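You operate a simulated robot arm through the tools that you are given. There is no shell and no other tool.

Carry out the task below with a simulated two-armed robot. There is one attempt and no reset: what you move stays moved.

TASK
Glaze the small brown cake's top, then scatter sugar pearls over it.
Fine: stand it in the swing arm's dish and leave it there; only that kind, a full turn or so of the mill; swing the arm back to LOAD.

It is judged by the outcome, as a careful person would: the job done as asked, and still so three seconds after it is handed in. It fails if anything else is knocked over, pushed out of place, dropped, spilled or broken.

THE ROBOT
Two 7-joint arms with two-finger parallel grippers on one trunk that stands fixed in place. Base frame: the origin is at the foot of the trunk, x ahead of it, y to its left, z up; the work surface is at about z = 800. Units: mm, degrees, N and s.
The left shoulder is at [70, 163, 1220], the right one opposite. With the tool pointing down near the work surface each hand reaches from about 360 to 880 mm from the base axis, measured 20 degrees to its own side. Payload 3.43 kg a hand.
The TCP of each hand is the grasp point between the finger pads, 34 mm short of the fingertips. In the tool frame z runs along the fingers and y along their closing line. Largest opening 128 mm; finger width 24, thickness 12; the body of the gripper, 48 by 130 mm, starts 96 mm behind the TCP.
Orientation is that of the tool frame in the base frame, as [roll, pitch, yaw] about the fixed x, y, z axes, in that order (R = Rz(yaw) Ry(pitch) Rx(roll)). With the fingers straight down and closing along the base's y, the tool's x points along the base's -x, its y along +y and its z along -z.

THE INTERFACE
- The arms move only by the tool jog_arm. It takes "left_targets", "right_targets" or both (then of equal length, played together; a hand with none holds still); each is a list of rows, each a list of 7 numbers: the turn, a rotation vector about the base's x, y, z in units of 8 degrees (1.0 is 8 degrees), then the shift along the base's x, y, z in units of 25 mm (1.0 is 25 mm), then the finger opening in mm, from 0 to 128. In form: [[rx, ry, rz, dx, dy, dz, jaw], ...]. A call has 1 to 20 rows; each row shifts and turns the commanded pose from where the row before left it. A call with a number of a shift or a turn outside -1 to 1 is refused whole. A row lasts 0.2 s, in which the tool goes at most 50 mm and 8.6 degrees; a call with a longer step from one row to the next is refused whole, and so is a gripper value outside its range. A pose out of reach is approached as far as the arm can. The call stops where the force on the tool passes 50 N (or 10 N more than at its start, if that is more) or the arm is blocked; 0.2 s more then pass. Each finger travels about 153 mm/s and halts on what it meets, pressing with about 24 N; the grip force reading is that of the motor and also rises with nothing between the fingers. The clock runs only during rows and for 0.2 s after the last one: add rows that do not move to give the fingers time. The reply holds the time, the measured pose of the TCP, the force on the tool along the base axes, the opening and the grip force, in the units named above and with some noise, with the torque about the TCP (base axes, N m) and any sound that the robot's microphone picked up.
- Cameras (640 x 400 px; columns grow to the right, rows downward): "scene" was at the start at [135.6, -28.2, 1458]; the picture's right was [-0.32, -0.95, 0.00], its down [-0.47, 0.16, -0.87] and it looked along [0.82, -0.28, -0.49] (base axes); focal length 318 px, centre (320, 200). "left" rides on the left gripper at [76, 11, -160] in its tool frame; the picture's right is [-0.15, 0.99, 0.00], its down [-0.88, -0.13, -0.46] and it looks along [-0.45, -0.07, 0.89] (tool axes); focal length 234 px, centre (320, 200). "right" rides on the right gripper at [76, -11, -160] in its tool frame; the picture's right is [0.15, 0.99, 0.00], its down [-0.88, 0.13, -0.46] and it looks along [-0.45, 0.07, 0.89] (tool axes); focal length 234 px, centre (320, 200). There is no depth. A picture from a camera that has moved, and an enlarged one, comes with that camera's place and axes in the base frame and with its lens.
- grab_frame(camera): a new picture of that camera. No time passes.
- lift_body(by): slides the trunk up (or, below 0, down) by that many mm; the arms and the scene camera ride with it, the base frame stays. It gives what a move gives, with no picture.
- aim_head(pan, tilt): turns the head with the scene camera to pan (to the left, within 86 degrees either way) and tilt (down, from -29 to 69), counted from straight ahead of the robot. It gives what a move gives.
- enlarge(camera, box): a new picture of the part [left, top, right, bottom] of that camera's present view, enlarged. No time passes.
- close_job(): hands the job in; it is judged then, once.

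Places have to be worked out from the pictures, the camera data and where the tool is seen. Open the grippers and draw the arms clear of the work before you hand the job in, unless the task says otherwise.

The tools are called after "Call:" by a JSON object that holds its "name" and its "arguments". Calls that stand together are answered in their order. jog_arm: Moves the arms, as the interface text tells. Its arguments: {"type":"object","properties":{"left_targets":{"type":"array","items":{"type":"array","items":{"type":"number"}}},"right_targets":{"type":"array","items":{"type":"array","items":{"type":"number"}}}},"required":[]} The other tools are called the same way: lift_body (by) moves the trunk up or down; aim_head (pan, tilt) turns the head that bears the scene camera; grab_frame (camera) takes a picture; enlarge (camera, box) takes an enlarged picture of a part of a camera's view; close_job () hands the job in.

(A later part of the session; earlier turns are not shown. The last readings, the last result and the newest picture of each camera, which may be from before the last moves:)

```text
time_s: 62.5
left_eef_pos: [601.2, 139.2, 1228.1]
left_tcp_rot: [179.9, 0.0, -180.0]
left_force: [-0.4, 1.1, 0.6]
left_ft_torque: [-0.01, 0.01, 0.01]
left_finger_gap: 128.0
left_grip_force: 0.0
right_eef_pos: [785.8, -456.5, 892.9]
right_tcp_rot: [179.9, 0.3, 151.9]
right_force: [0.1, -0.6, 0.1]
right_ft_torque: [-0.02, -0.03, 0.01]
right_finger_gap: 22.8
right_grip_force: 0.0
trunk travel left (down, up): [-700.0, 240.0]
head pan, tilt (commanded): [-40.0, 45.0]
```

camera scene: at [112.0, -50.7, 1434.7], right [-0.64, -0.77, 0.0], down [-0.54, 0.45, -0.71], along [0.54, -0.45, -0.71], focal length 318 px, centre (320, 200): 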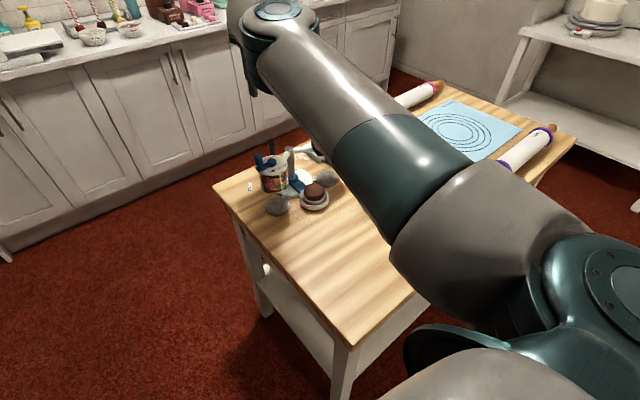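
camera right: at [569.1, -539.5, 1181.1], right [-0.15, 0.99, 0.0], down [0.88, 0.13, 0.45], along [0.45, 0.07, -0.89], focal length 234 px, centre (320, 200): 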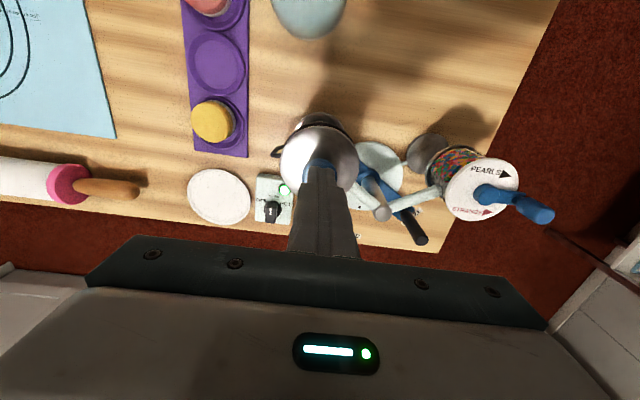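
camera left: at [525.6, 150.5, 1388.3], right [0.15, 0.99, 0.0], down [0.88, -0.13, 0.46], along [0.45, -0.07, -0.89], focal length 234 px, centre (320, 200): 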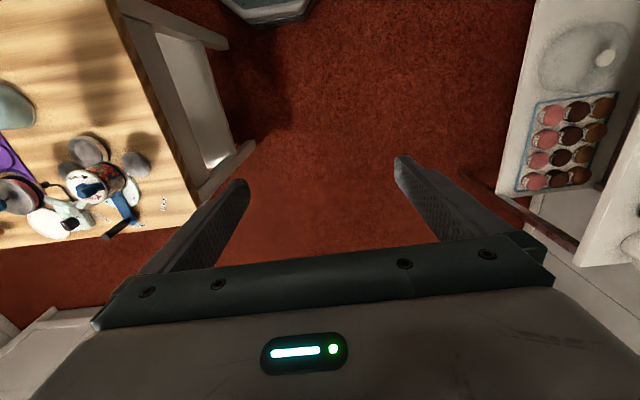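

The commanded pose seems to follow the reached one. I'll turn the hand back about 10° and push the handle along the arc with a constant yaw (the round handle can turn inside the loose cage).

Call:
{"name": "jog_arm", "arguments": {"right_targets": [[0, 0, 0.6, 0.168, -0.034, 0, 23], [0, 0, 0.6, 0.168, -0.034, 0, 23], [0, 0, 0, 0, 0, 0, 23]]}}

Call:
{"name": "enlarge", "arguments": {"camera": "right", "box": [200, 0, 440, 240]}}

```text
time_s: 63.2
left_eef_pos: [600.8, 139.4, 1227.0]
left_tcp_rot: [180.0, 0.0, -180.0]
left_force: [0.5, -0.1, 0.8]
left_ft_torque: [0.01, 0.03, 0.03]
left_finger_gap: 128.0
left_grip_force: 0.0
right_eef_pos: [794.2, -458.4, 893.4]
right_tcp_rot: [179.9, 0.1, 161.5]
right_force: [0.2, -1.2, -0.2]
right_ft_torque: [-0.03, -0.02, 0.01]
right_finger_gap: 23.5
right_grip_force: 0.4
trunk travel left (down, up): [-700.0, 240.0]
head pan, tilt (commanded): [-40.0, 45.0]
```

```text
1.67 times, centred on (320, 120) of right
camera zoom: at [718.2, -444.1, 1053.3], right [0.17, 0.98, 0.0], down [0.87, -0.16, 0.46], along [0.45, -0.08, -0.89], focal length 390 px, centre (320, 333)
```

zoom: 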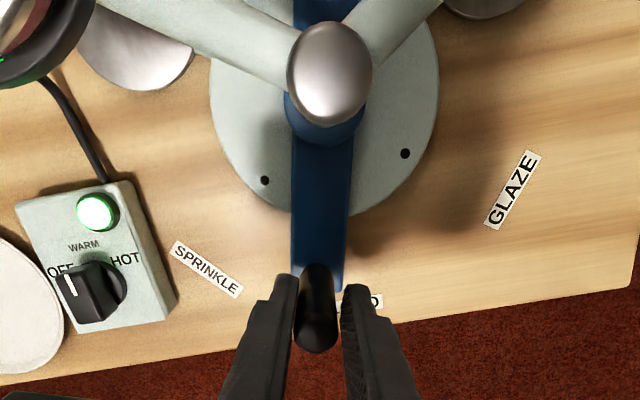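

Good. I'll continue along the arc to -36° at constant yaw and check.

Call:
{"name": "jog_arm", "arguments": {"right_targets": [[0, 0, 0, -0.07, -0.287, 0, 23], [0, 0, 0, -0.102, -0.304, 0, 23], [0, 0, 0, -0.128, -0.294, 0, 23], [0, 0, 0, -0.153, -0.282, 0, 23], [0, 0, 0, -0.177, -0.268, 0, 23], [0, 0, 0, 0, 0, 0, 23]]}}

Call:
{"name": "enlarge", "arguments": {"camera": "right", "box": [200, 0, 440, 240]}}

Call:
{"name": "enlarge", "arguments": {"camera": "left", "box": [0, 90, 180, 260]}}

```text
time_s: 64.7
left_eef_pos: [601.8, 139.5, 1226.3]
left_tcp_rot: [179.9, 0.0, -179.9]
left_force: [0.3, 0.2, -0.1]
left_ft_torque: [0.01, 0.03, 0.02]
left_finger_gap: 128.3
left_grip_force: 0.0
right_eef_pos: [777.5, -493.7, 891.9]
right_tcp_rot: [179.9, 0.3, 161.5]
right_force: [0.7, 0.3, 0.6]
right_ft_torque: [0.03, 0.01, -0.03]
right_finger_gap: 22.8
right_grip_force: 0.0
trunk travel left (down, up): [-700.0, 240.0]
head pan, tilt (commanded): [-40.0, 45.0]
```

```text
1.67 times, centred on (320, 120) of right
camera zoom: at [702.3, -479.6, 1052.5], right [0.18, 0.98, 0.0], down [0.87, -0.16, 0.46], along [0.45, -0.08, -0.89], focal length 390 px, centre (320, 333)
```

zoom: 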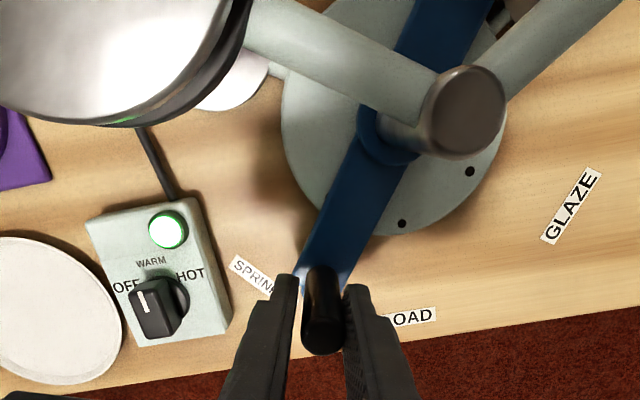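

```text
2.35 times, centred on (90, 175) of left
camera zoom: at [525.5, 151.1, 1388.3], right [0.15, 0.99, 0.0], down [0.88, -0.13, 0.46], along [0.45, -0.07, -0.89], focal length 551 px, centre (861, 259)
```

zoom: 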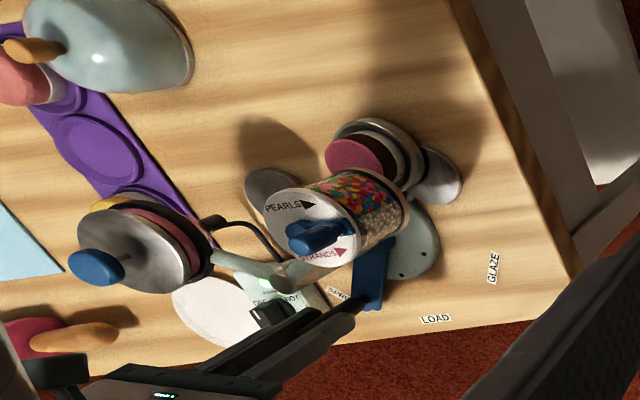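

Call:
{"name": "jog_arm", "arguments": {"right_targets": [[0, 0, 0, -0.2, -0.251, 0, 23], [0, 0, 0, -0.221, -0.233, 0, 23], [0, 0, 0, -0.24, -0.213, 0, 23], [0, 0, 0, 0, 0, 0, 23]]}}

Call:
{"name": "enlarge", "arguments": {"camera": "right", "box": [200, 0, 440, 240]}}

Call:
{"name": "enlarge", "arguments": {"camera": "left", "box": [40, 120, 160, 230]}}

Call:
{"name": "enlarge", "arguments": {"camera": "scene", "box": [235, 110, 385, 230]}}

```text
time_s: 65.7
left_eef_pos: [602.4, 138.6, 1229.3]
left_tcp_rot: [-180.0, 0.0, -179.8]
left_force: [-0.6, -0.1, 0.5]
left_ft_torque: [-0.01, -0.01, 0.0]
left_finger_gap: 128.0
left_grip_force: 0.1
right_eef_pos: [761.1, -512.4, 891.5]
right_tcp_rot: [179.9, 0.3, 161.5]
right_force: [-0.9, -0.1, 0.1]
right_ft_torque: [-0.01, 0.01, -0.01]
right_finger_gap: 23.4
right_grip_force: 0.3
trunk travel left (down, up): [-700.0, 240.0]
head pan, tilt (commanded): [-40.0, 45.0]
```

```text
1.67 times, centred on (320, 120) of right
camera zoom: at [685.9, -497.1, 1053.2], right [0.18, 0.98, 0.0], down [0.87, -0.16, 0.46], along [0.45, -0.08, -0.89], focal length 390 px, centre (320, 333)
```

zoom: 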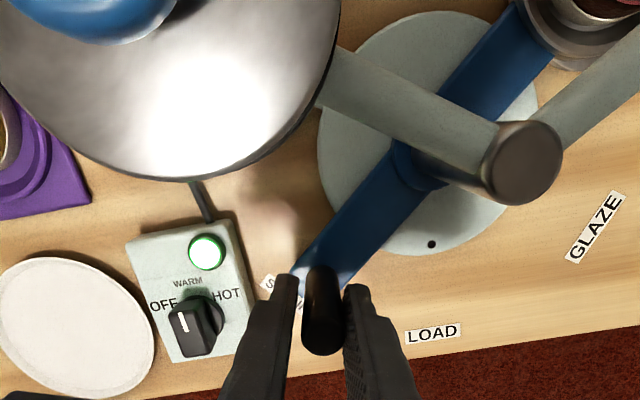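

```text
3.64 times, centred on (100, 175) of left
camera zoom: at [525.5, 151.1, 1388.3], right [0.15, 0.99, 0.0], down [0.88, -0.13, 0.46], along [0.45, -0.07, -0.89], focal length 852 px, centre (1120, 291)
```

zoom: 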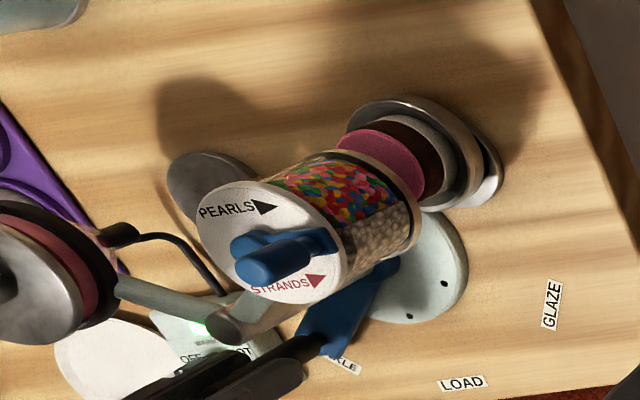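

```text
3.33 times, centred on (310, 170) of scene
camera zoom: at [112.1, -51.3, 1434.7], right [-0.64, -0.77, 0.0], down [-0.54, 0.45, -0.71], along [0.54, -0.45, -0.71], focal length 1058 px, centre (353, 300)
```

zoom: 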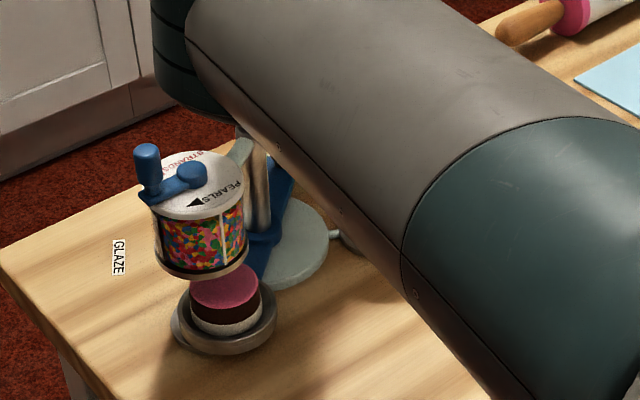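

The dish is close to the mill; the handle is at about -50° and the station mirrors GLAZE at -57°. I'll go further in two small rows.

Call:
{"name": "jog_arm", "arguments": {"right_targets": [[0, 0, 0, -0.205, -0.154, 0, 23], [0, 0, 0, -0.08, -0.053, 0, 23], [0, 0, 0, 0, 0, 0, 23]]}}

Call:
{"name": "enlarge", "arguments": {"camera": "scene", "box": [255, 140, 325, 220]}}

Call:
{"name": "enlarge", "arguments": {"camera": "right", "box": [200, 0, 440, 240]}}

```text
time_s: 66.5
left_eef_pos: [601.9, 138.8, 1228.8]
left_tcp_rot: [180.0, 0.0, -180.0]
left_force: [0.0, 0.7, 0.2]
left_ft_torque: [0.02, 0.0, 0.01]
left_finger_gap: 128.1
left_grip_force: 0.1
right_eef_pos: [753.6, -515.4, 892.7]
right_tcp_rot: [179.9, 0.3, 161.5]
right_force: [0.1, 0.1, 0.6]
right_ft_torque: [0.02, -0.02, 0.03]
right_finger_gap: 22.8
right_grip_force: 0.0
trunk travel left (down, up): [-700.0, 240.0]
head pan, tilt (commanded): [-40.0, 45.0]
```

```text
5.00 times, centred on (290, 180) of scene
camera zoom: at [112.1, -51.4, 1434.7], right [-0.64, -0.77, 0.0], down [-0.54, 0.45, -0.71], along [0.54, -0.45, -0.71], focal length 1587 px, centre (470, 300)
```

zoom: 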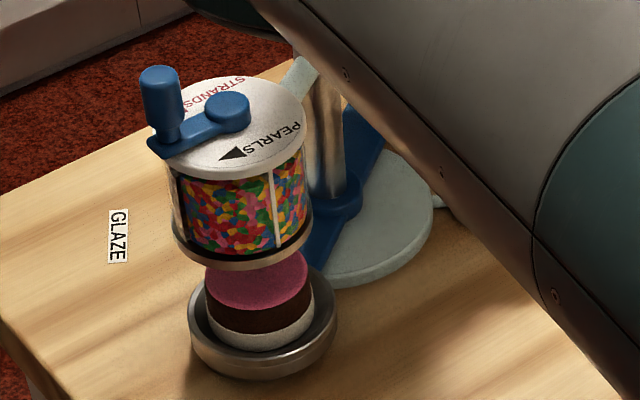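

```text
1.67 times, centred on (320, 120) of right
camera zoom: at [678.6, -502.5, 1053.1], right [0.18, 0.98, 0.0], down [0.87, -0.16, 0.46], along [0.45, -0.08, -0.89], focal length 390 px, centre (320, 333)
```

zoom: 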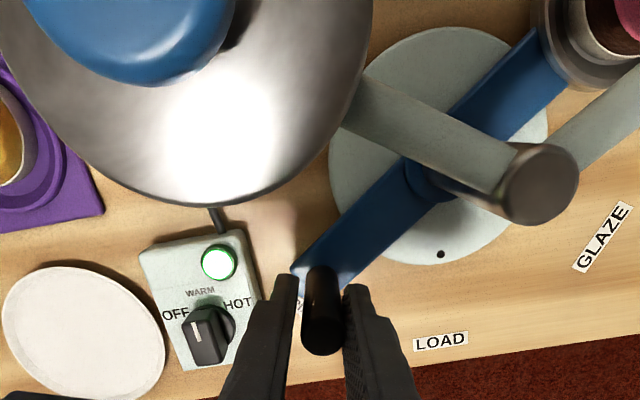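

Call:
{"name": "enlarge", "arguments": {"camera": "left", "box": [70, 120, 160, 220]}}

Call:
{"name": "enlarge", "arguments": {"camera": "scene", "box": [260, 180, 310, 220]}}

```text
4.00 times, centred on (115, 170) of left
camera zoom: at [525.5, 151.0, 1388.3], right [0.15, 0.99, 0.0], down [0.88, -0.13, 0.46], along [0.45, -0.07, -0.89], focal length 937 px, centre (1140, 320)
```

zoom: 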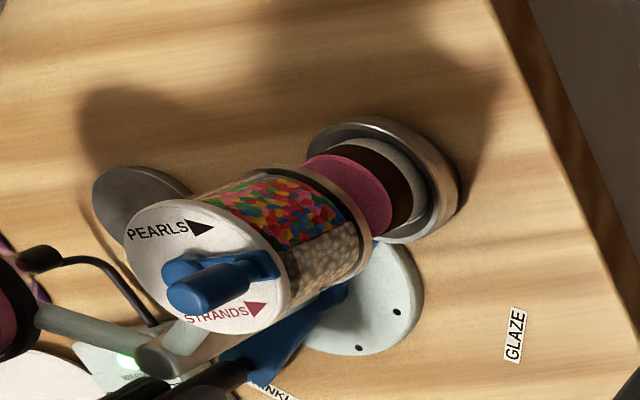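

```text
10.00 times, centred on (285, 200) of scene
camera zoom: at [112.1, -51.4, 1434.7], right [-0.64, -0.77, 0.0], down [-0.54, 0.45, -0.71], along [0.54, -0.45, -0.71], focal length 3175 px, centre (670, 200)
```

zoom: 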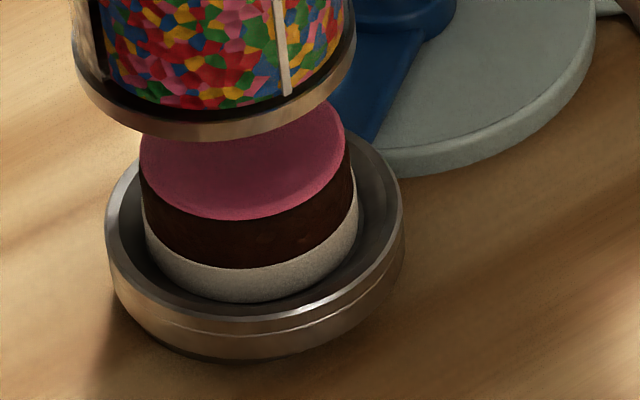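

Views agree the cake is within a few mm of the mill's axis, about 1.5–2° short of the mirrored station. I'll nudge by that much, then release.

Call:
{"name": "jog_arm", "arguments": {"right_targets": [[0, 0, 0, -0.09, -0.058, 0, 23], [0, 0, 0, 0, 0, 0, 23]]}}

Call:
{"name": "enlarge", "arguments": {"camera": "scene", "box": [260, 180, 310, 220]}}

Call:
{"name": "enlarge", "arguments": {"camera": "left", "box": [70, 120, 160, 220]}}

Call:
{"name": "enlarge", "arguments": {"camera": "right", "box": [200, 0, 440, 240]}}

```text
time_s: 67.0
left_eef_pos: [600.2, 138.6, 1229.2]
left_tcp_rot: [180.0, -0.1, -180.0]
left_force: [-0.6, -0.3, -0.3]
left_ft_torque: [0.0, 0.06, -0.05]
left_finger_gap: 128.1
left_grip_force: 0.0
right_eef_pos: [753.1, -518.1, 892.8]
right_tcp_rot: [179.9, 0.3, 161.5]
right_force: [-0.3, 0.5, 0.6]
right_ft_torque: [0.02, 0.02, -0.04]
right_finger_gap: 23.2
right_grip_force: 0.0
trunk travel left (down, up): [-700.0, 240.0]
head pan, tilt (commanded): [-40.0, 45.0]
```

```text
10.00 times, centred on (285, 200) of scene
camera zoom: at [112.1, -51.4, 1434.7], right [-0.64, -0.77, 0.0], down [-0.54, 0.45, -0.71], along [0.54, -0.45, -0.71], focal length 3175 px, centre (670, 200)
```

zoom: 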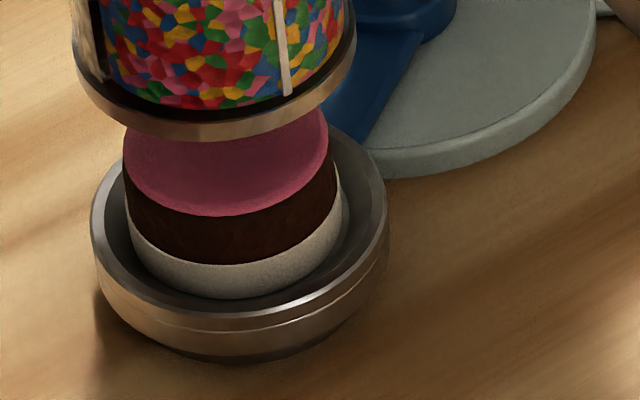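

```text
4.00 times, centred on (115, 170) of left
camera zoom: at [525.5, 151.0, 1388.3], right [0.15, 0.99, 0.0], down [0.88, -0.13, 0.46], along [0.45, -0.07, -0.89], focal length 937 px, centre (1140, 320)
```

zoom: 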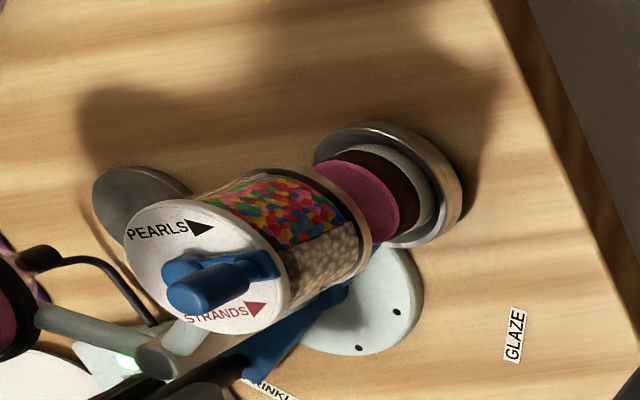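

```text
1.67 times, centred on (320, 120) of right
camera zoom: at [676.4, -503.7, 1053.0], right [0.18, 0.98, 0.0], down [0.87, -0.16, 0.46], along [0.45, -0.08, -0.89], focal length 390 px, centre (320, 333)
```

zoom: 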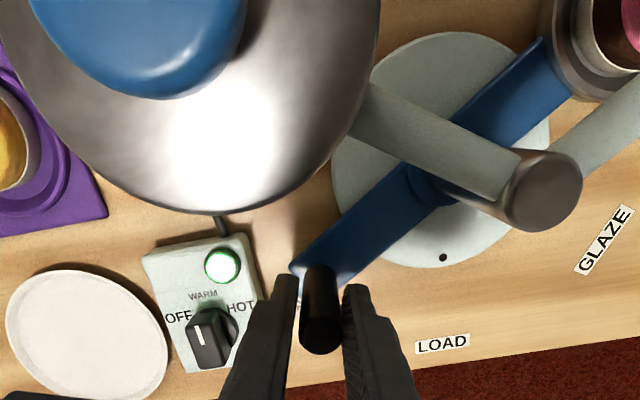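

The arm seems to have clicked into its station (the handle moved slightly ahead of the finger), so the dish is under the mill. I'll open the cage and rise straight up.

Call:
{"name": "jog_arm", "arguments": {"right_targets": [[0, 0, 0, 0, 0, 0, 32], [0, 0, 0, 0, 0, 0, 36], [0, 0, 0, 0, 0, 0.5, 36], [0, 0, 0, 0, 0, 0.95, 36], [0, 0, 0, 0, 0, 0.95, 36], [0, 0, 0, 0, 0, 0.95, 36], [0, 0, 0, 0, 0, 0.95, 36], [0, 0, 0, 0, 0, 0.95, 36], [0, 0, 0, 0, 0, 0.95, 36], [0, 0, 0, 0, 0, 0.95, 36], [0, 0, 0, 0, 0, 0.95, 36], [0, 0, 0, 0, 0, 0, 36]]}}

Call:
{"name": "enlarge", "arguments": {"camera": "right", "box": [200, 0, 440, 240]}}

Call:
{"name": "enlarge", "arguments": {"camera": "scene", "box": [260, 180, 310, 220]}}

```text
time_s: 69.7
left_eef_pos: [601.2, 138.8, 1227.0]
left_tcp_rot: [-179.9, 0.1, -179.9]
left_force: [-0.3, 0.6, -0.4]
left_ft_torque: [0.02, 0.03, 0.01]
left_finger_gap: 127.9
left_grip_force: 0.1
right_eef_pos: [752.8, -518.5, 1095.9]
right_tcp_rot: [179.9, 0.2, 161.4]
right_force: [0.2, 0.0, 0.6]
right_ft_torque: [-0.02, 0.0, -0.01]
right_finger_gap: 35.9
right_grip_force: 0.1
trunk travel left (down, up): [-700.0, 240.0]
head pan, tilt (commanded): [-40.0, 45.0]
```

```text
1.67 times, centred on (320, 120) of right
camera zoom: at [676.6, -503.5, 1255.3], right [0.18, 0.98, 0.0], down [0.87, -0.16, 0.46], along [0.45, -0.08, -0.89], focal length 390 px, centre (320, 333)
```

zoom: 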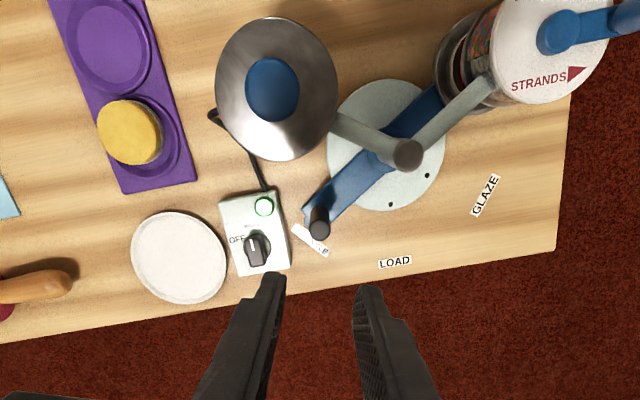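

```text
10.00 times, centred on (285, 200) of scene
camera zoom: at [112.4, -51.5, 1434.6], right [-0.64, -0.77, 0.0], down [-0.54, 0.45, -0.71], along [0.54, -0.45, -0.71], focal length 3175 px, centre (670, 200)
```

zoom: 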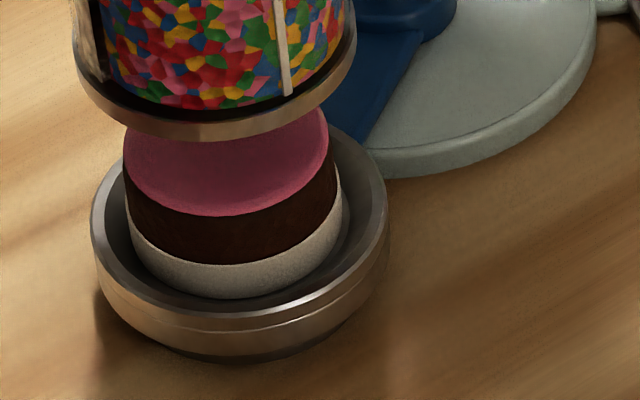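

The handle stays on SPRINKLE and the cake is centred under the mill. Now I'll move high above the mill's crank knob, turning back to yaw 180.

Call:
{"name": "jog_arm", "arguments": {"right_targets": [[0, 0, 0.29, -0.53, 0.916, 0, 45], [0, 0, 0.29, -0.53, 0.916, 0, 45], [0, 0, 0.29, -0.53, 0.916, 0, 45], [0, 0, 0.29, -0.53, 0.916, 0, 45], [0, 0, 0.29, -0.53, 0.916, 0, 45], [0, 0, 0.29, -0.53, 0.916, 0, 45], [0, 0, 0.29, -0.53, 0.916, 0, 45], [0, 0, 0.29, -0.53, 0.916, 0, 45], [0, 0, 0, 0, 0, 0, 45]]}}

Call:
{"name": "grab_frame", "arguments": {"camera": "right"}}

Call:
{"name": "enlarge", "arguments": {"camera": "right", "box": [220, 80, 440, 240]}}

Call:
{"name": "enlarge", "arguments": {"camera": "left", "box": [40, 120, 160, 230]}}

```text
time_s: 71.7
left_eef_pos: [600.1, 139.3, 1228.1]
left_tcp_rot: [-179.9, 0.0, -179.9]
left_force: [0.2, 0.5, -0.5]
left_ft_torque: [0.04, -0.01, -0.01]
left_finger_gap: 128.0
left_grip_force: 0.1
right_eef_pos: [655.9, -343.9, 1097.1]
right_tcp_rot: [179.9, 0.2, -179.9]
right_force: [-1.0, 0.1, 0.1]
right_ft_torque: [0.02, -0.02, -0.01]
right_finger_gap: 45.0
right_grip_force: 0.0
right hand out of reach, approached as far as the arm can: row 8
trunk travel left (down, up): [-700.0, 240.0]
head pan, tilt (commanded): [-40.0, 45.0]
```

```text
taken
camera right: at [579.8, -354.1, 1256.6], right [-0.15, 0.99, 0.0], down [0.88, 0.13, 0.46], along [0.46, 0.07, -0.89], focal length 234 px, centre (320, 200)
```

right: 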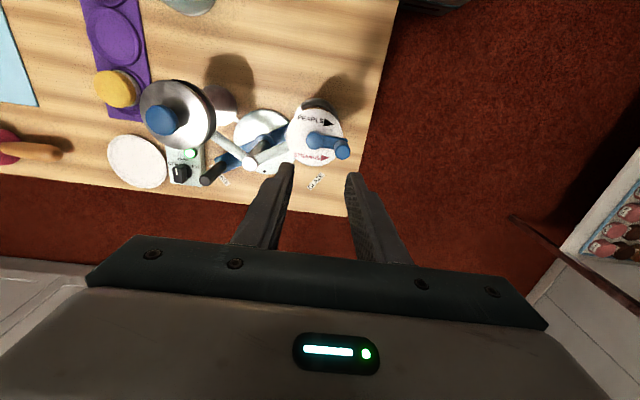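

```text
2.50 times, centred on (330, 160) of right
camera zoom: at [579.8, -354.1, 1256.6], right [-0.15, 0.99, 0.0], down [0.88, 0.13, 0.46], along [0.46, 0.07, -0.89], focal length 585 px, centre (295, 300)
```

zoom: 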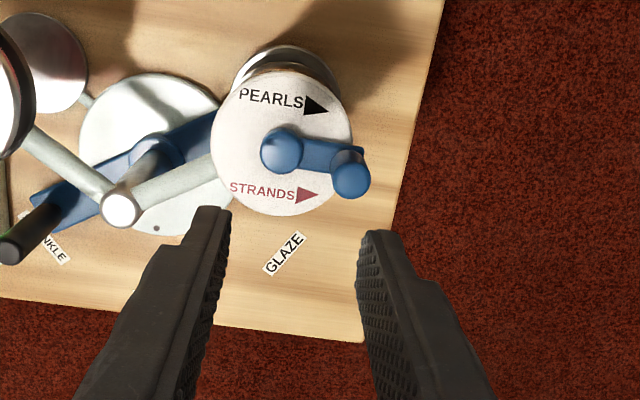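

```text
3.64 times, centred on (100, 175) of left
camera zoom: at [524.9, 151.4, 1388.5], right [0.15, 0.99, 0.0], down [0.88, -0.13, 0.46], along [0.45, -0.07, -0.89], focal length 852 px, centre (1120, 291)
```

zoom: 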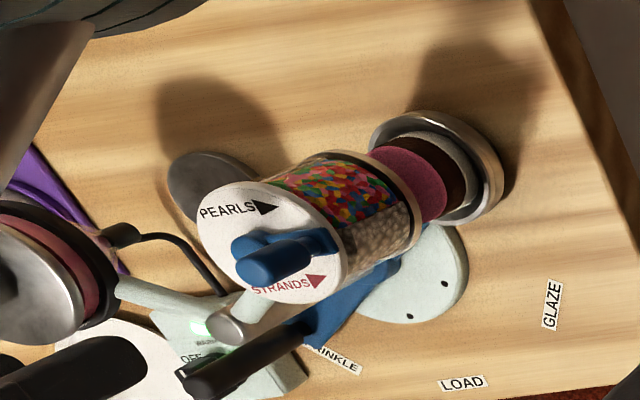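

Yaw 180 is at the arm's limit here, so I'll turn the hand to about yaw -100 (closing roughly along x) and centre it over the crank knob, which I place at (649, -317), hub at (646, -351), radius ~33 mm.

Call:
{"name": "jog_arm", "arguments": {"right_targets": [[0, 0, 1, -0.028, 0, 0, 45], [0, 0, 1, -0.028, 0, 0, 45], [0, 0, 1, -0.028, 0.1, 0, 45], [0, 0, 1, -0.028, 0.14, 0, 45], [0, 0, 1, -0.028, 0.14, 0, 45], [0, 0, 1, -0.028, 0.14, 0, 45], [0, 0, 1, -0.028, 0.14, 0, 45], [0, 0, 1, -0.028, 0.14, 0, 45], [0, 0, 1, -0.028, 0.14, 0, 45], [0, 0, 1, -0.028, 0.14, 0, 45], [0, 0, 0, 0, 0, 0, 45]]}}

Call:
{"name": "grab_frame", "arguments": {"camera": "right"}}

Call:
{"name": "enlarge", "arguments": {"camera": "right", "box": [240, 80, 440, 240]}}

Call:
{"name": "grab_frame", "arguments": {"camera": "scene"}}

```text
time_s: 74.0
left_eef_pos: [600.1, 140.0, 1228.5]
left_tcp_rot: [-180.0, 0.1, -179.9]
left_force: [-0.5, -0.6, -0.2]
left_ft_torque: [0.0, -0.01, -0.01]
left_finger_gap: 128.1
left_grip_force: 0.1
right_eef_pos: [664.5, -337.1, 1095.9]
right_tcp_rot: [179.9, 0.3, -99.9]
right_force: [0.9, -0.1, -0.1]
right_ft_torque: [0.01, -0.02, -0.01]
right_finger_gap: 45.1
right_grip_force: 0.0
right hand out of reach, approached as far as the arm can: row 3, 4, 5, 6, 7, 8, 9, 10
trunk travel left (down, up): [-700.0, 240.0]
head pan, tilt (commanded): [-40.0, 45.0]
```

```text
taken
camera right: at [663.5, -413.5, 1255.6], right [-1.0, 0.03, 0.0], down [0.02, 0.89, 0.46], along [0.01, 0.46, -0.89], focal length 234 px, centre (320, 200)
```

right: 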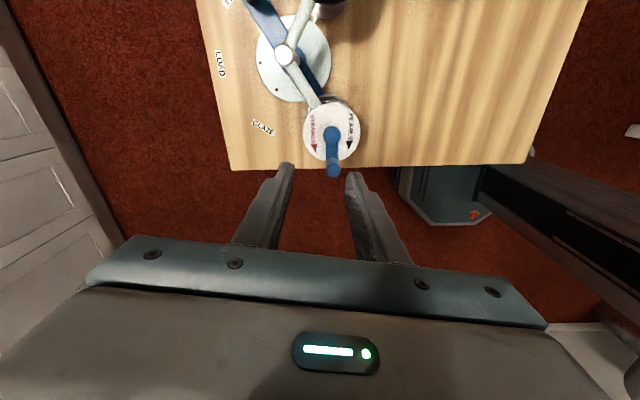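

```text
2.50 times, centred on (340, 160) of right
camera zoom: at [663.5, -413.5, 1255.6], right [-1.0, 0.03, 0.0], down [0.02, 0.89, 0.46], along [0.01, 0.46, -0.89], focal length 585 px, centre (270, 300)
```

zoom: 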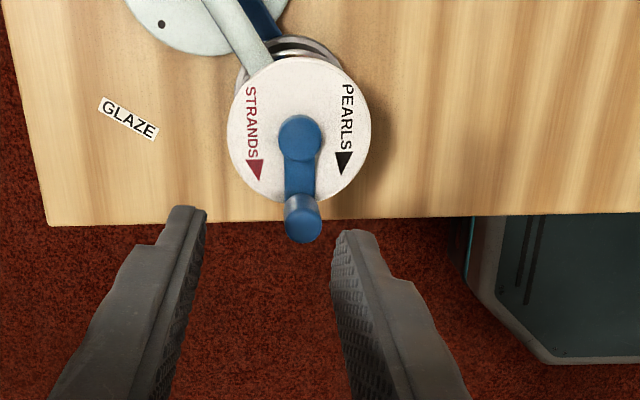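

```text
taken
camera scene: at [112.0, -51.3, 1434.7], right [-0.64, -0.77, 0.0], down [-0.54, 0.45, -0.71], along [0.54, -0.45, -0.71], focal length 318 px, centre (320, 200)
```

scene: 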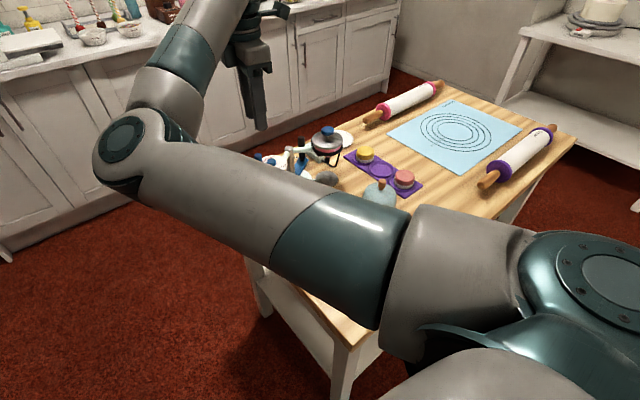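

The right arm can't go further left at this height. I'll go down to TCP z = 1036 (tips still above the crank) and see if the reach to the knob opens up.

Call:
{"name": "jog_arm", "arguments": {"right_targets": [[0, 0, 0, 0, 0, -0.8, 45], [0, 0, 0, 0, 0, -0.8, 45], [0, 0, 0, 0, 0, -0.8, 45], [0, 0, 0, -0.2, 0.25, 0, 45], [0, 0, 0, -0.2, 0.25, 0, 45], [0, 0, 0, -0.2, 0.25, 0, 45]]}}

Call:
{"name": "enlarge", "arguments": {"camera": "right", "box": [240, 80, 440, 240]}}

```text
time_s: 75.5
left_eef_pos: [601.9, 139.6, 1228.5]
left_tcp_rot: [-180.0, 0.0, -180.0]
left_force: [0.5, 0.3, -0.9]
left_ft_torque: [-0.01, -0.01, 0.0]
left_finger_gap: 127.9
left_grip_force: 0.0
right_eef_pos: [660.7, -334.3, 1035.0]
right_tcp_rot: [179.9, 0.3, -100.0]
right_force: [0.5, 0.2, -0.6]
right_ft_torque: [-0.03, 0.01, -0.02]
right_finger_gap: 45.1
right_grip_force: 0.0
right hand out of reach, approached as far as the arm can: row 4, 5, 6
trunk travel left (down, up): [-700.0, 240.0]
head pan, tilt (commanded): [-40.0, 45.0]
```

```text
2.50 times, centred on (340, 160) of right
camera zoom: at [660.2, -410.5, 1194.5], right [-1.0, 0.03, 0.0], down [0.03, 0.89, 0.46], along [0.01, 0.46, -0.89], focal length 585 px, centre (270, 300)
```

zoom: 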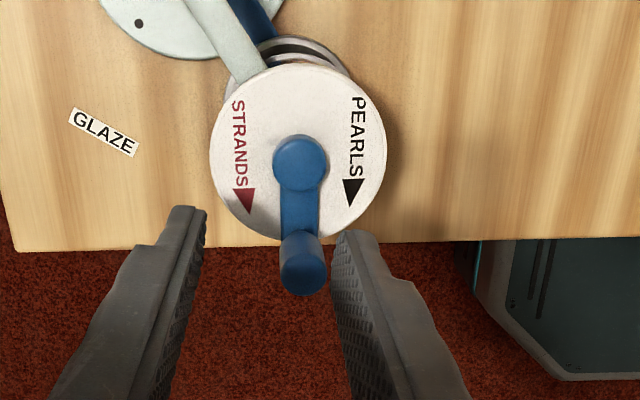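

Only the last ~17 mm toward +y is out of reach. Tilting the hand so the fingers lean toward +y brings the wrist back within reach: I'll square the yaw to -90 and tilt 12° about x at this safe height.

Call:
{"name": "jog_arm", "arguments": {"right_targets": [[0, 0, 0.62, 0, 0, 0, 45], [0, 0, 0.62, 0, 0, 0, 45], [0.75, 0, 0, 0, 0, 0.1, 45], [0.75, 0, 0, 0, 0, 0.1, 45], [0, 0, 0, 0, 0, 0, 45]]}}

Call:
{"name": "enlarge", "arguments": {"camera": "right", "box": [240, 80, 440, 240]}}

```text
time_s: 76.7
left_eef_pos: [601.4, 139.2, 1228.1]
left_tcp_rot: [-180.0, -0.1, -179.8]
left_force: [1.0, 0.2, -0.1]
left_ft_torque: [0.01, 0.01, -0.02]
left_finger_gap: 127.8
left_grip_force: 0.0
right_eef_pos: [661.5, -333.3, 1039.9]
right_tcp_rot: [179.8, 12.3, -89.9]
right_force: [-0.3, 1.0, -0.5]
right_ft_torque: [-0.01, 0.01, 0.0]
right_finger_gap: 45.0
right_grip_force: 0.1
trunk travel left (down, up): [-700.0, 240.0]
head pan, tilt (commanded): [-40.0, 45.0]
```

```text
2.50 times, centred on (340, 160) of right
camera zoom: at [673.8, -440.7, 1180.1], right [-0.99, -0.14, -0.03], down [-0.13, 0.76, 0.63], along [-0.07, 0.63, -0.77], focal length 585 px, centre (270, 300)
```

zoom: 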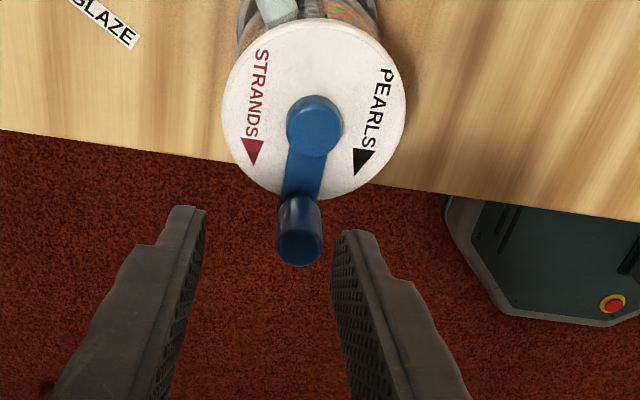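

The tilt is in. I'll now move over the knob: accounting for the lean, the TCP should be near (649.5, -322.5).

Call:
{"name": "jog_arm", "arguments": {"right_targets": [[0, 0, 0, -0.24, 0.216, 0, 45], [0, 0, 0, -0.24, 0.216, 0, 45], [0, 0, 0, 0, 0, 0, 45]]}}

Call:
{"name": "enlarge", "arguments": {"camera": "right", "box": [240, 80, 440, 240]}}

Call:
{"name": "enlarge", "arguments": {"camera": "left", "box": [20, 100, 160, 230]}}

```text
time_s: 77.5
left_eef_pos: [600.3, 139.0, 1227.9]
left_tcp_rot: [180.0, 0.0, 180.0]
left_force: [0.1, -0.1, 1.3]
left_ft_torque: [0.01, -0.03, -0.02]
left_finger_gap: 128.1
left_grip_force: 0.1
right_eef_pos: [652.2, -326.8, 1038.6]
right_tcp_rot: [179.9, 12.2, -90.2]
right_force: [0.1, 0.6, -0.7]
right_ft_torque: [0.03, -0.01, -0.02]
right_finger_gap: 45.1
right_grip_force: 0.1
right hand out of reach, approached as far as the arm can: row 2
trunk travel left (down, up): [-700.0, 240.0]
head pan, tilt (commanded): [-40.0, 45.0]
```

```text
2.50 times, centred on (340, 160) of right
camera zoom: at [663.7, -434.0, 1179.4], right [-0.99, -0.14, -0.03], down [-0.13, 0.76, 0.63], along [-0.07, 0.63, -0.77], focal length 585 px, centre (270, 300)
```

zoom: 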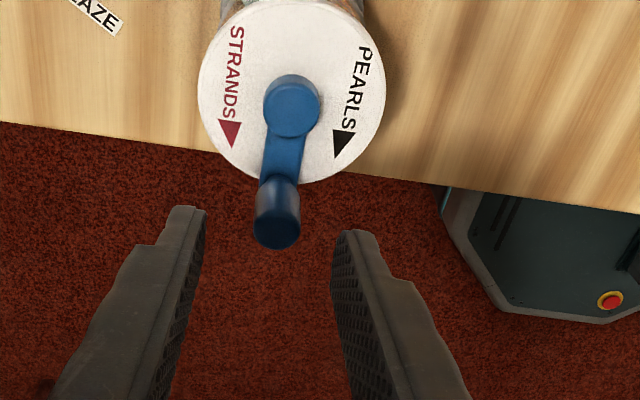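

```text
3.08 times, centred on (90, 165) of left
camera zoom: at [525.5, 150.9, 1388.3], right [0.15, 0.99, 0.0], down [0.88, -0.13, 0.46], along [0.45, -0.07, -0.89], focal length 720 px, centre (1028, 308)
```

zoom: 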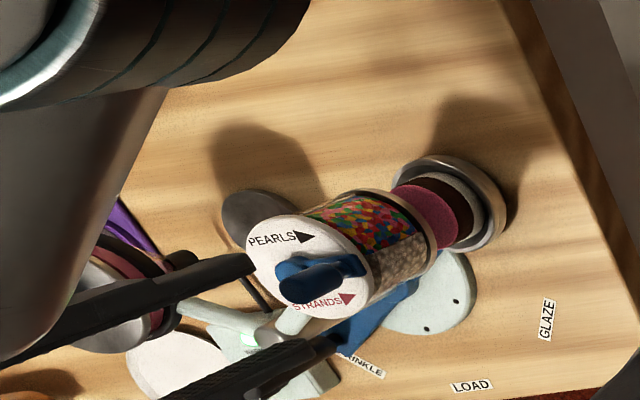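

Slightly short still. I'll tilt a further 10° (to about 22°) and raise a bit, then try again to centre over the knob.

Call:
{"name": "jog_arm", "arguments": {"right_targets": [[0.62, 0, 0, 0, -0.1, 0.1, 45], [0.62, 0, 0, 0, -0.1, 0.1, 45], [0, 0, 0, -0.1, 0.16, 0, 45], [0, 0, 0, 0, 0, 0, 45]]}}

Call:
{"name": "enlarge", "arguments": {"camera": "right", "box": [240, 80, 440, 240]}}

Call:
{"name": "enlarge", "arguments": {"camera": "left", "box": [20, 100, 160, 230]}}

```text
time_s: 78.5
left_eef_pos: [601.3, 138.2, 1227.6]
left_tcp_rot: [-180.0, 0.0, -179.8]
left_force: [0.1, 0.2, 0.1]
left_ft_torque: [0.01, 0.0, 0.01]
left_finger_gap: 128.1
left_grip_force: 0.2
right_eef_pos: [648.8, -328.2, 1043.8]
right_tcp_rot: [179.9, 22.2, -90.0]
right_force: [-0.1, 0.1, -0.1]
right_ft_torque: [0.05, 0.0, -0.01]
right_finger_gap: 44.9
right_grip_force: 0.1
trunk travel left (down, up): [-700.0, 240.0]
head pan, tilt (commanded): [-40.0, 45.0]
```

```text
2.50 times, centred on (340, 160) of right
camera zoom: at [661.2, -457.8, 1163.6], right [-0.99, -0.14, -0.05], down [-0.13, 0.64, 0.76], along [-0.07, 0.75, -0.65], focal length 585 px, centre (270, 300)
```

zoom: 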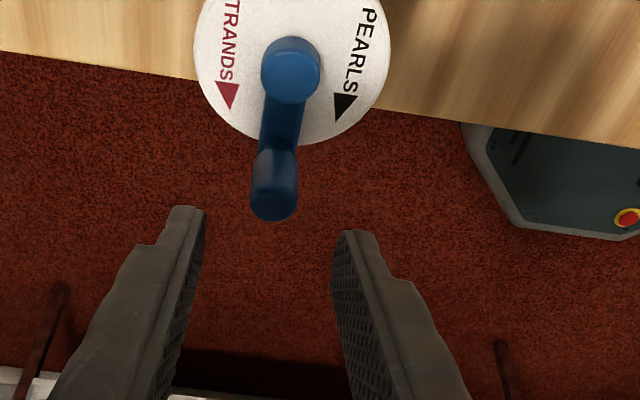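

```text
3.08 times, centred on (90, 165) of left
camera zoom: at [525.5, 150.7, 1388.4], right [0.15, 0.99, 0.0], down [0.88, -0.13, 0.46], along [0.45, -0.07, -0.89], focal length 720 px, centre (1028, 308)
```

zoom: 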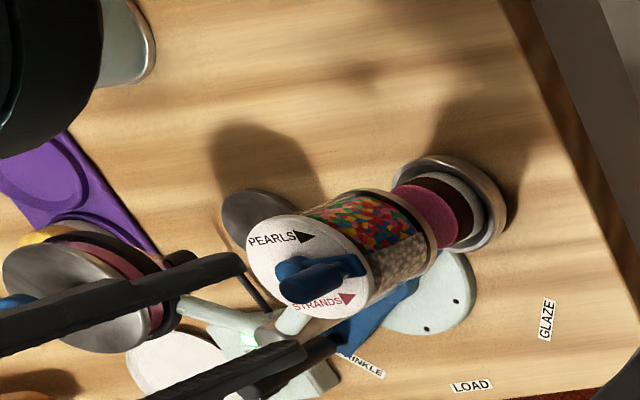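

With 22° of tilt the knob is centred between the fingers and within reach. I'll descend 39 mm so the tips straddle the knob above the crank arm, and look before closing.

Call:
{"name": "jog_arm", "arguments": {"right_targets": [[0, 0, 0, 0, 0, -0.6, 45], [0, 0, 0, 0, 0, -0.6, 45], [0, 0, 0, 0, 0, -0.36, 45], [0, 0, 0, 0, 0, 0, 45]]}}

Call:
{"name": "enlarge", "arguments": {"camera": "right", "box": [240, 80, 440, 240]}}

Call:
{"name": "enlarge", "arguments": {"camera": "left", "box": [50, 130, 130, 200]}}

Call:
{"name": "enlarge", "arguments": {"camera": "scene", "box": [245, 120, 325, 190]}}

```text
time_s: 79.5
left_eef_pos: [601.3, 139.0, 1228.4]
left_tcp_rot: [-180.0, 0.1, -179.9]
left_force: [0.5, 0.2, 0.8]
left_ft_torque: [0.03, -0.01, -0.01]
left_finger_gap: 128.1
left_grip_force: 0.1
right_eef_pos: [649.1, -327.6, 1003.8]
right_tcp_rot: [179.8, 22.3, -89.9]
right_force: [0.2, 0.2, 1.0]
right_ft_torque: [0.02, -0.03, 0.02]
right_finger_gap: 45.1
right_grip_force: 0.1
trunk travel left (down, up): [-700.0, 240.0]
head pan, tilt (commanded): [-40.0, 45.0]
```

```text
2.50 times, centred on (340, 160) of right
camera zoom: at [661.2, -457.2, 1124.3], right [-0.99, -0.14, -0.05], down [-0.13, 0.64, 0.75], along [-0.07, 0.75, -0.65], focal length 585 px, centre (270, 300)
```

zoom: 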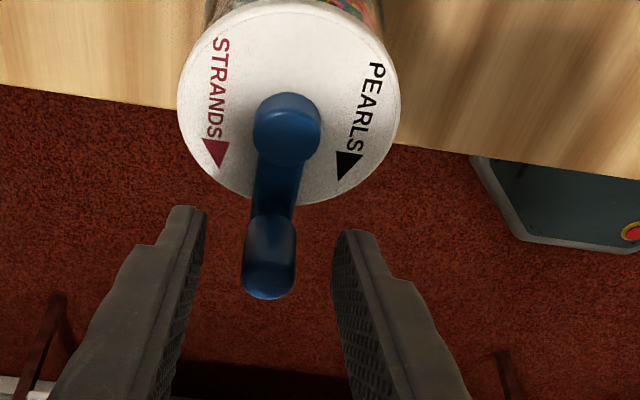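

```text
5.71 times, centred on (90, 165) of left
camera zoom: at [525.4, 151.2, 1388.3], right [0.15, 0.99, 0.0], down [0.88, -0.13, 0.46], along [0.45, -0.07, -0.89], focal length 1338 px, centre (1634, 400)
```

zoom: 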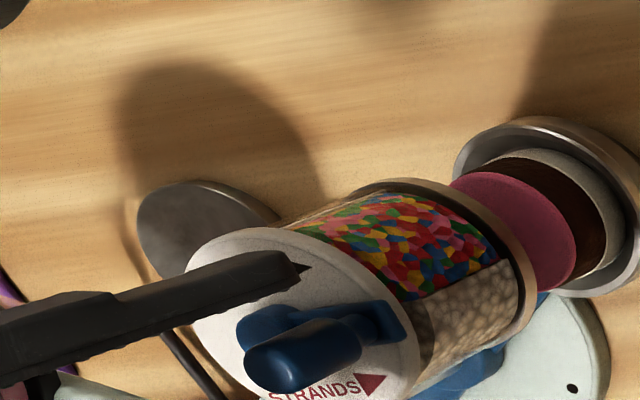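

```text
5.71 times, centred on (285, 155) of scene
camera zoom: at [112.0, -51.3, 1434.7], right [-0.64, -0.77, 0.0], down [-0.54, 0.45, -0.71], along [0.54, -0.45, -0.71], focal length 1814 px, centre (520, 457)
```

zoom: 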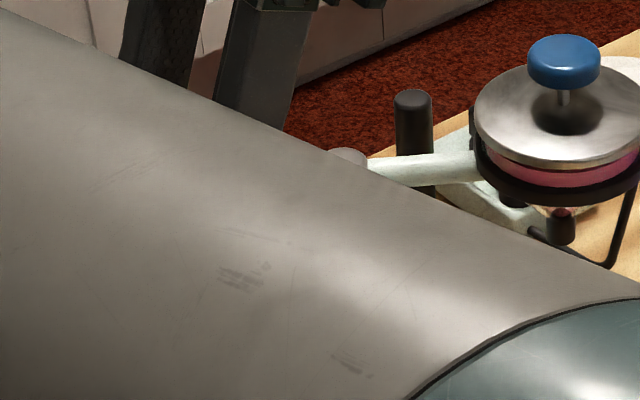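

The knob is centred between the fingertips. I'll close on it.

Call:
{"name": "jog_arm", "arguments": {"right_targets": [[0, 0, 0, 0, 0, 0, 28], [0, 0, 0, 0, 0, 0, 10], [0, 0, 0, 0, 0, 0, 10], [0, 0, 0, 0, 0, 0, 10]]}}

Call:
{"name": "enlarge", "arguments": {"camera": "right", "box": [240, 80, 440, 240]}}

Call:
{"name": "enlarge", "arguments": {"camera": "left", "box": [50, 130, 130, 200]}}

```text
time_s: 80.5
left_eef_pos: [601.3, 139.2, 1226.9]
left_tcp_rot: [179.9, 0.0, -179.9]
left_force: [0.3, -0.1, 0.1]
left_ft_torque: [-0.01, 0.01, 0.03]
left_finger_gap: 128.1
left_grip_force: 0.0
right_eef_pos: [649.9, -327.5, 1003.8]
right_tcp_rot: [179.9, 22.2, -90.0]
right_force: [-0.8, 0.7, -2.6]
right_ft_torque: [-0.01, -0.64, 0.02]
right_finger_gap: 17.2
right_grip_force: 45.2
trunk travel left (down, up): [-700.0, 240.0]
head pan, tilt (commanded): [-40.0, 45.0]
```

```text
2.50 times, centred on (340, 160) of right
camera zoom: at [661.3, -457.2, 1124.3], right [-0.99, -0.14, -0.05], down [-0.13, 0.64, 0.75], along [-0.07, 0.75, -0.65], focal length 585 px, centre (270, 300)
```

zoom: 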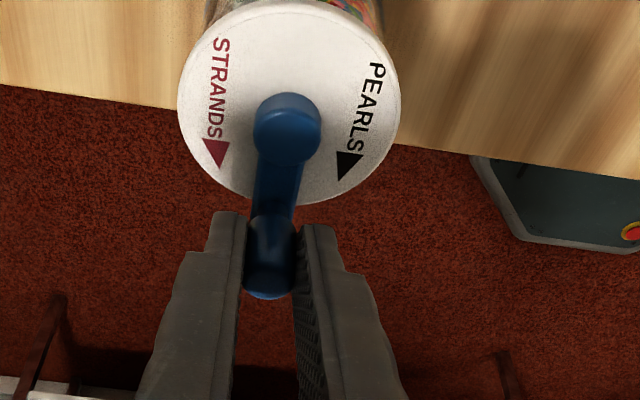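

```text
5.71 times, centred on (90, 165) of left
camera zoom: at [525.5, 151.1, 1388.3], right [0.15, 0.99, 0.0], down [0.88, -0.13, 0.46], along [0.45, -0.07, -0.89], focal length 1338 px, centre (1634, 400)
```

zoom: 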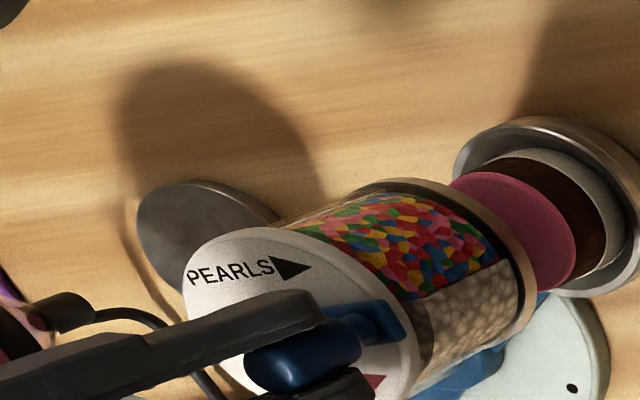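

Firm hold on the knob (17 mm gap). I'll start turning clockwise as seen from above (the PEARLS arrow): first 20° of arc, then check forces and sound.

Call:
{"name": "jog_arm", "arguments": {"right_targets": [[0, 0, 0, 0.228, -0.032, 0, 10], [0, 0, 0, 0.219, -0.071, 0, 10], [0, 0, 0, 0, 0, 0, 10]]}}

Call:
{"name": "enlarge", "arguments": {"camera": "right", "box": [240, 80, 440, 240]}}

Call:
{"name": "enlarge", "arguments": {"camera": "left", "box": [50, 130, 130, 200]}}

```text
time_s: 81.2
left_eef_pos: [601.4, 140.1, 1227.8]
left_tcp_rot: [-179.9, 0.0, -179.8]
left_force: [0.1, -0.6, 0.0]
left_ft_torque: [-0.02, -0.01, 0.01]
left_finger_gap: 128.0
left_grip_force: 0.0
right_eef_pos: [660.8, -330.0, 1003.3]
right_tcp_rot: [179.8, 22.2, -90.0]
right_force: [1.7, 3.5, -2.8]
right_ft_torque: [0.16, -0.71, -0.01]
right_finger_gap: 17.4
right_grip_force: 45.4
trunk travel left (down, up): [-700.0, 240.0]
head pan, tilt (commanded): [-40.0, 45.0]
```

```text
2.50 times, centred on (340, 160) of right
camera zoom: at [673.2, -459.4, 1124.4], right [-0.99, -0.14, -0.05], down [-0.13, 0.64, 0.75], along [-0.07, 0.75, -0.65], focal length 585 px, centre (270, 300)
```

zoom: 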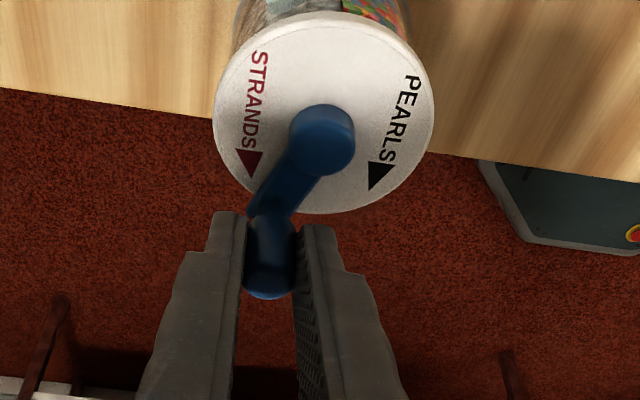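

```text
5.71 times, centred on (90, 165) of left
camera zoom: at [525.9, 151.6, 1388.1], right [0.15, 0.99, 0.0], down [0.88, -0.13, 0.46], along [0.45, -0.07, -0.89], focal length 1338 px, centre (1634, 400)
```

zoom: 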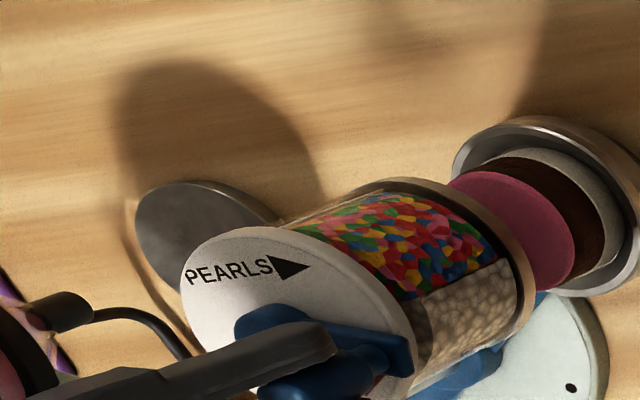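

The crank turns easily with only a few newtons. I'll continue clockwise another 40°.

Call:
{"name": "jog_arm", "arguments": {"right_targets": [[0, 0, 0, 0.209, -0.111, 0, 10], [0, 0, 0, 0.187, -0.146, 0, 10], [0, 0, 0, 0.158, -0.176, 0, 10], [0, 0, 0, 0.126, -0.201, 0, 10]]}}

Call:
{"name": "enlarge", "arguments": {"camera": "right", "box": [240, 60, 440, 240]}}

Call:
{"name": "enlarge", "arguments": {"camera": "left", "box": [50, 130, 140, 210]}}

```text
time_s: 82.2
left_eef_pos: [602.0, 139.3, 1227.8]
left_tcp_rot: [-180.0, 0.1, -180.0]
left_force: [0.4, -0.3, -0.2]
left_ft_torque: [-0.01, -0.02, 0.01]
left_finger_gap: 128.0
left_grip_force: 0.1
right_eef_pos: [680.0, -347.0, 1004.0]
right_tcp_rot: [179.9, 22.2, -90.0]
right_force: [7.6, 3.2, -3.3]
right_ft_torque: [0.66, -0.78, -0.08]
right_finger_gap: 17.3
right_grip_force: 45.0
trunk travel left (down, up): [-700.0, 240.0]
head pan, tilt (commanded): [-40.0, 45.0]
```

```text
2.22 times, centred on (340, 150) of right
camera zoom: at [691.0, -475.9, 1124.4], right [-0.99, -0.14, -0.05], down [-0.13, 0.64, 0.75], along [-0.07, 0.75, -0.65], focal length 520 px, centre (276, 311)
```

zoom: 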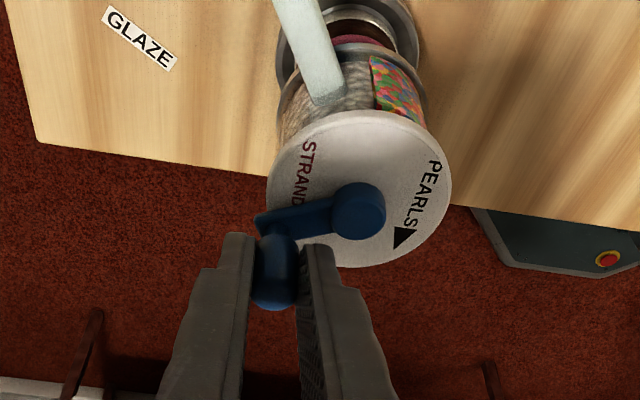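

```text
5.00 times, centred on (95, 170) of left
camera zoom: at [526.8, 151.2, 1387.9], right [0.15, 0.99, 0.0], down [0.88, -0.13, 0.46], along [0.45, -0.07, -0.89], focal length 1171 px, centre (1445, 350)
```

zoom: 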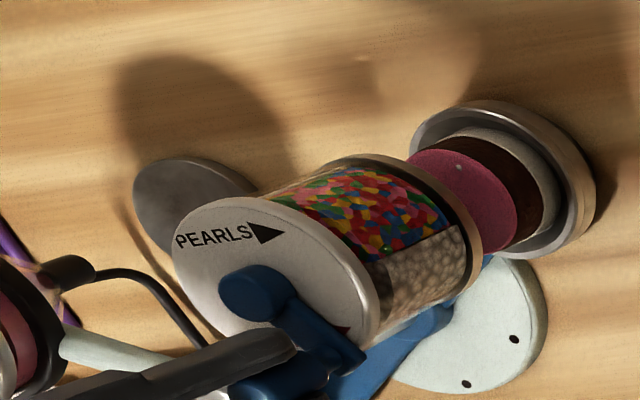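

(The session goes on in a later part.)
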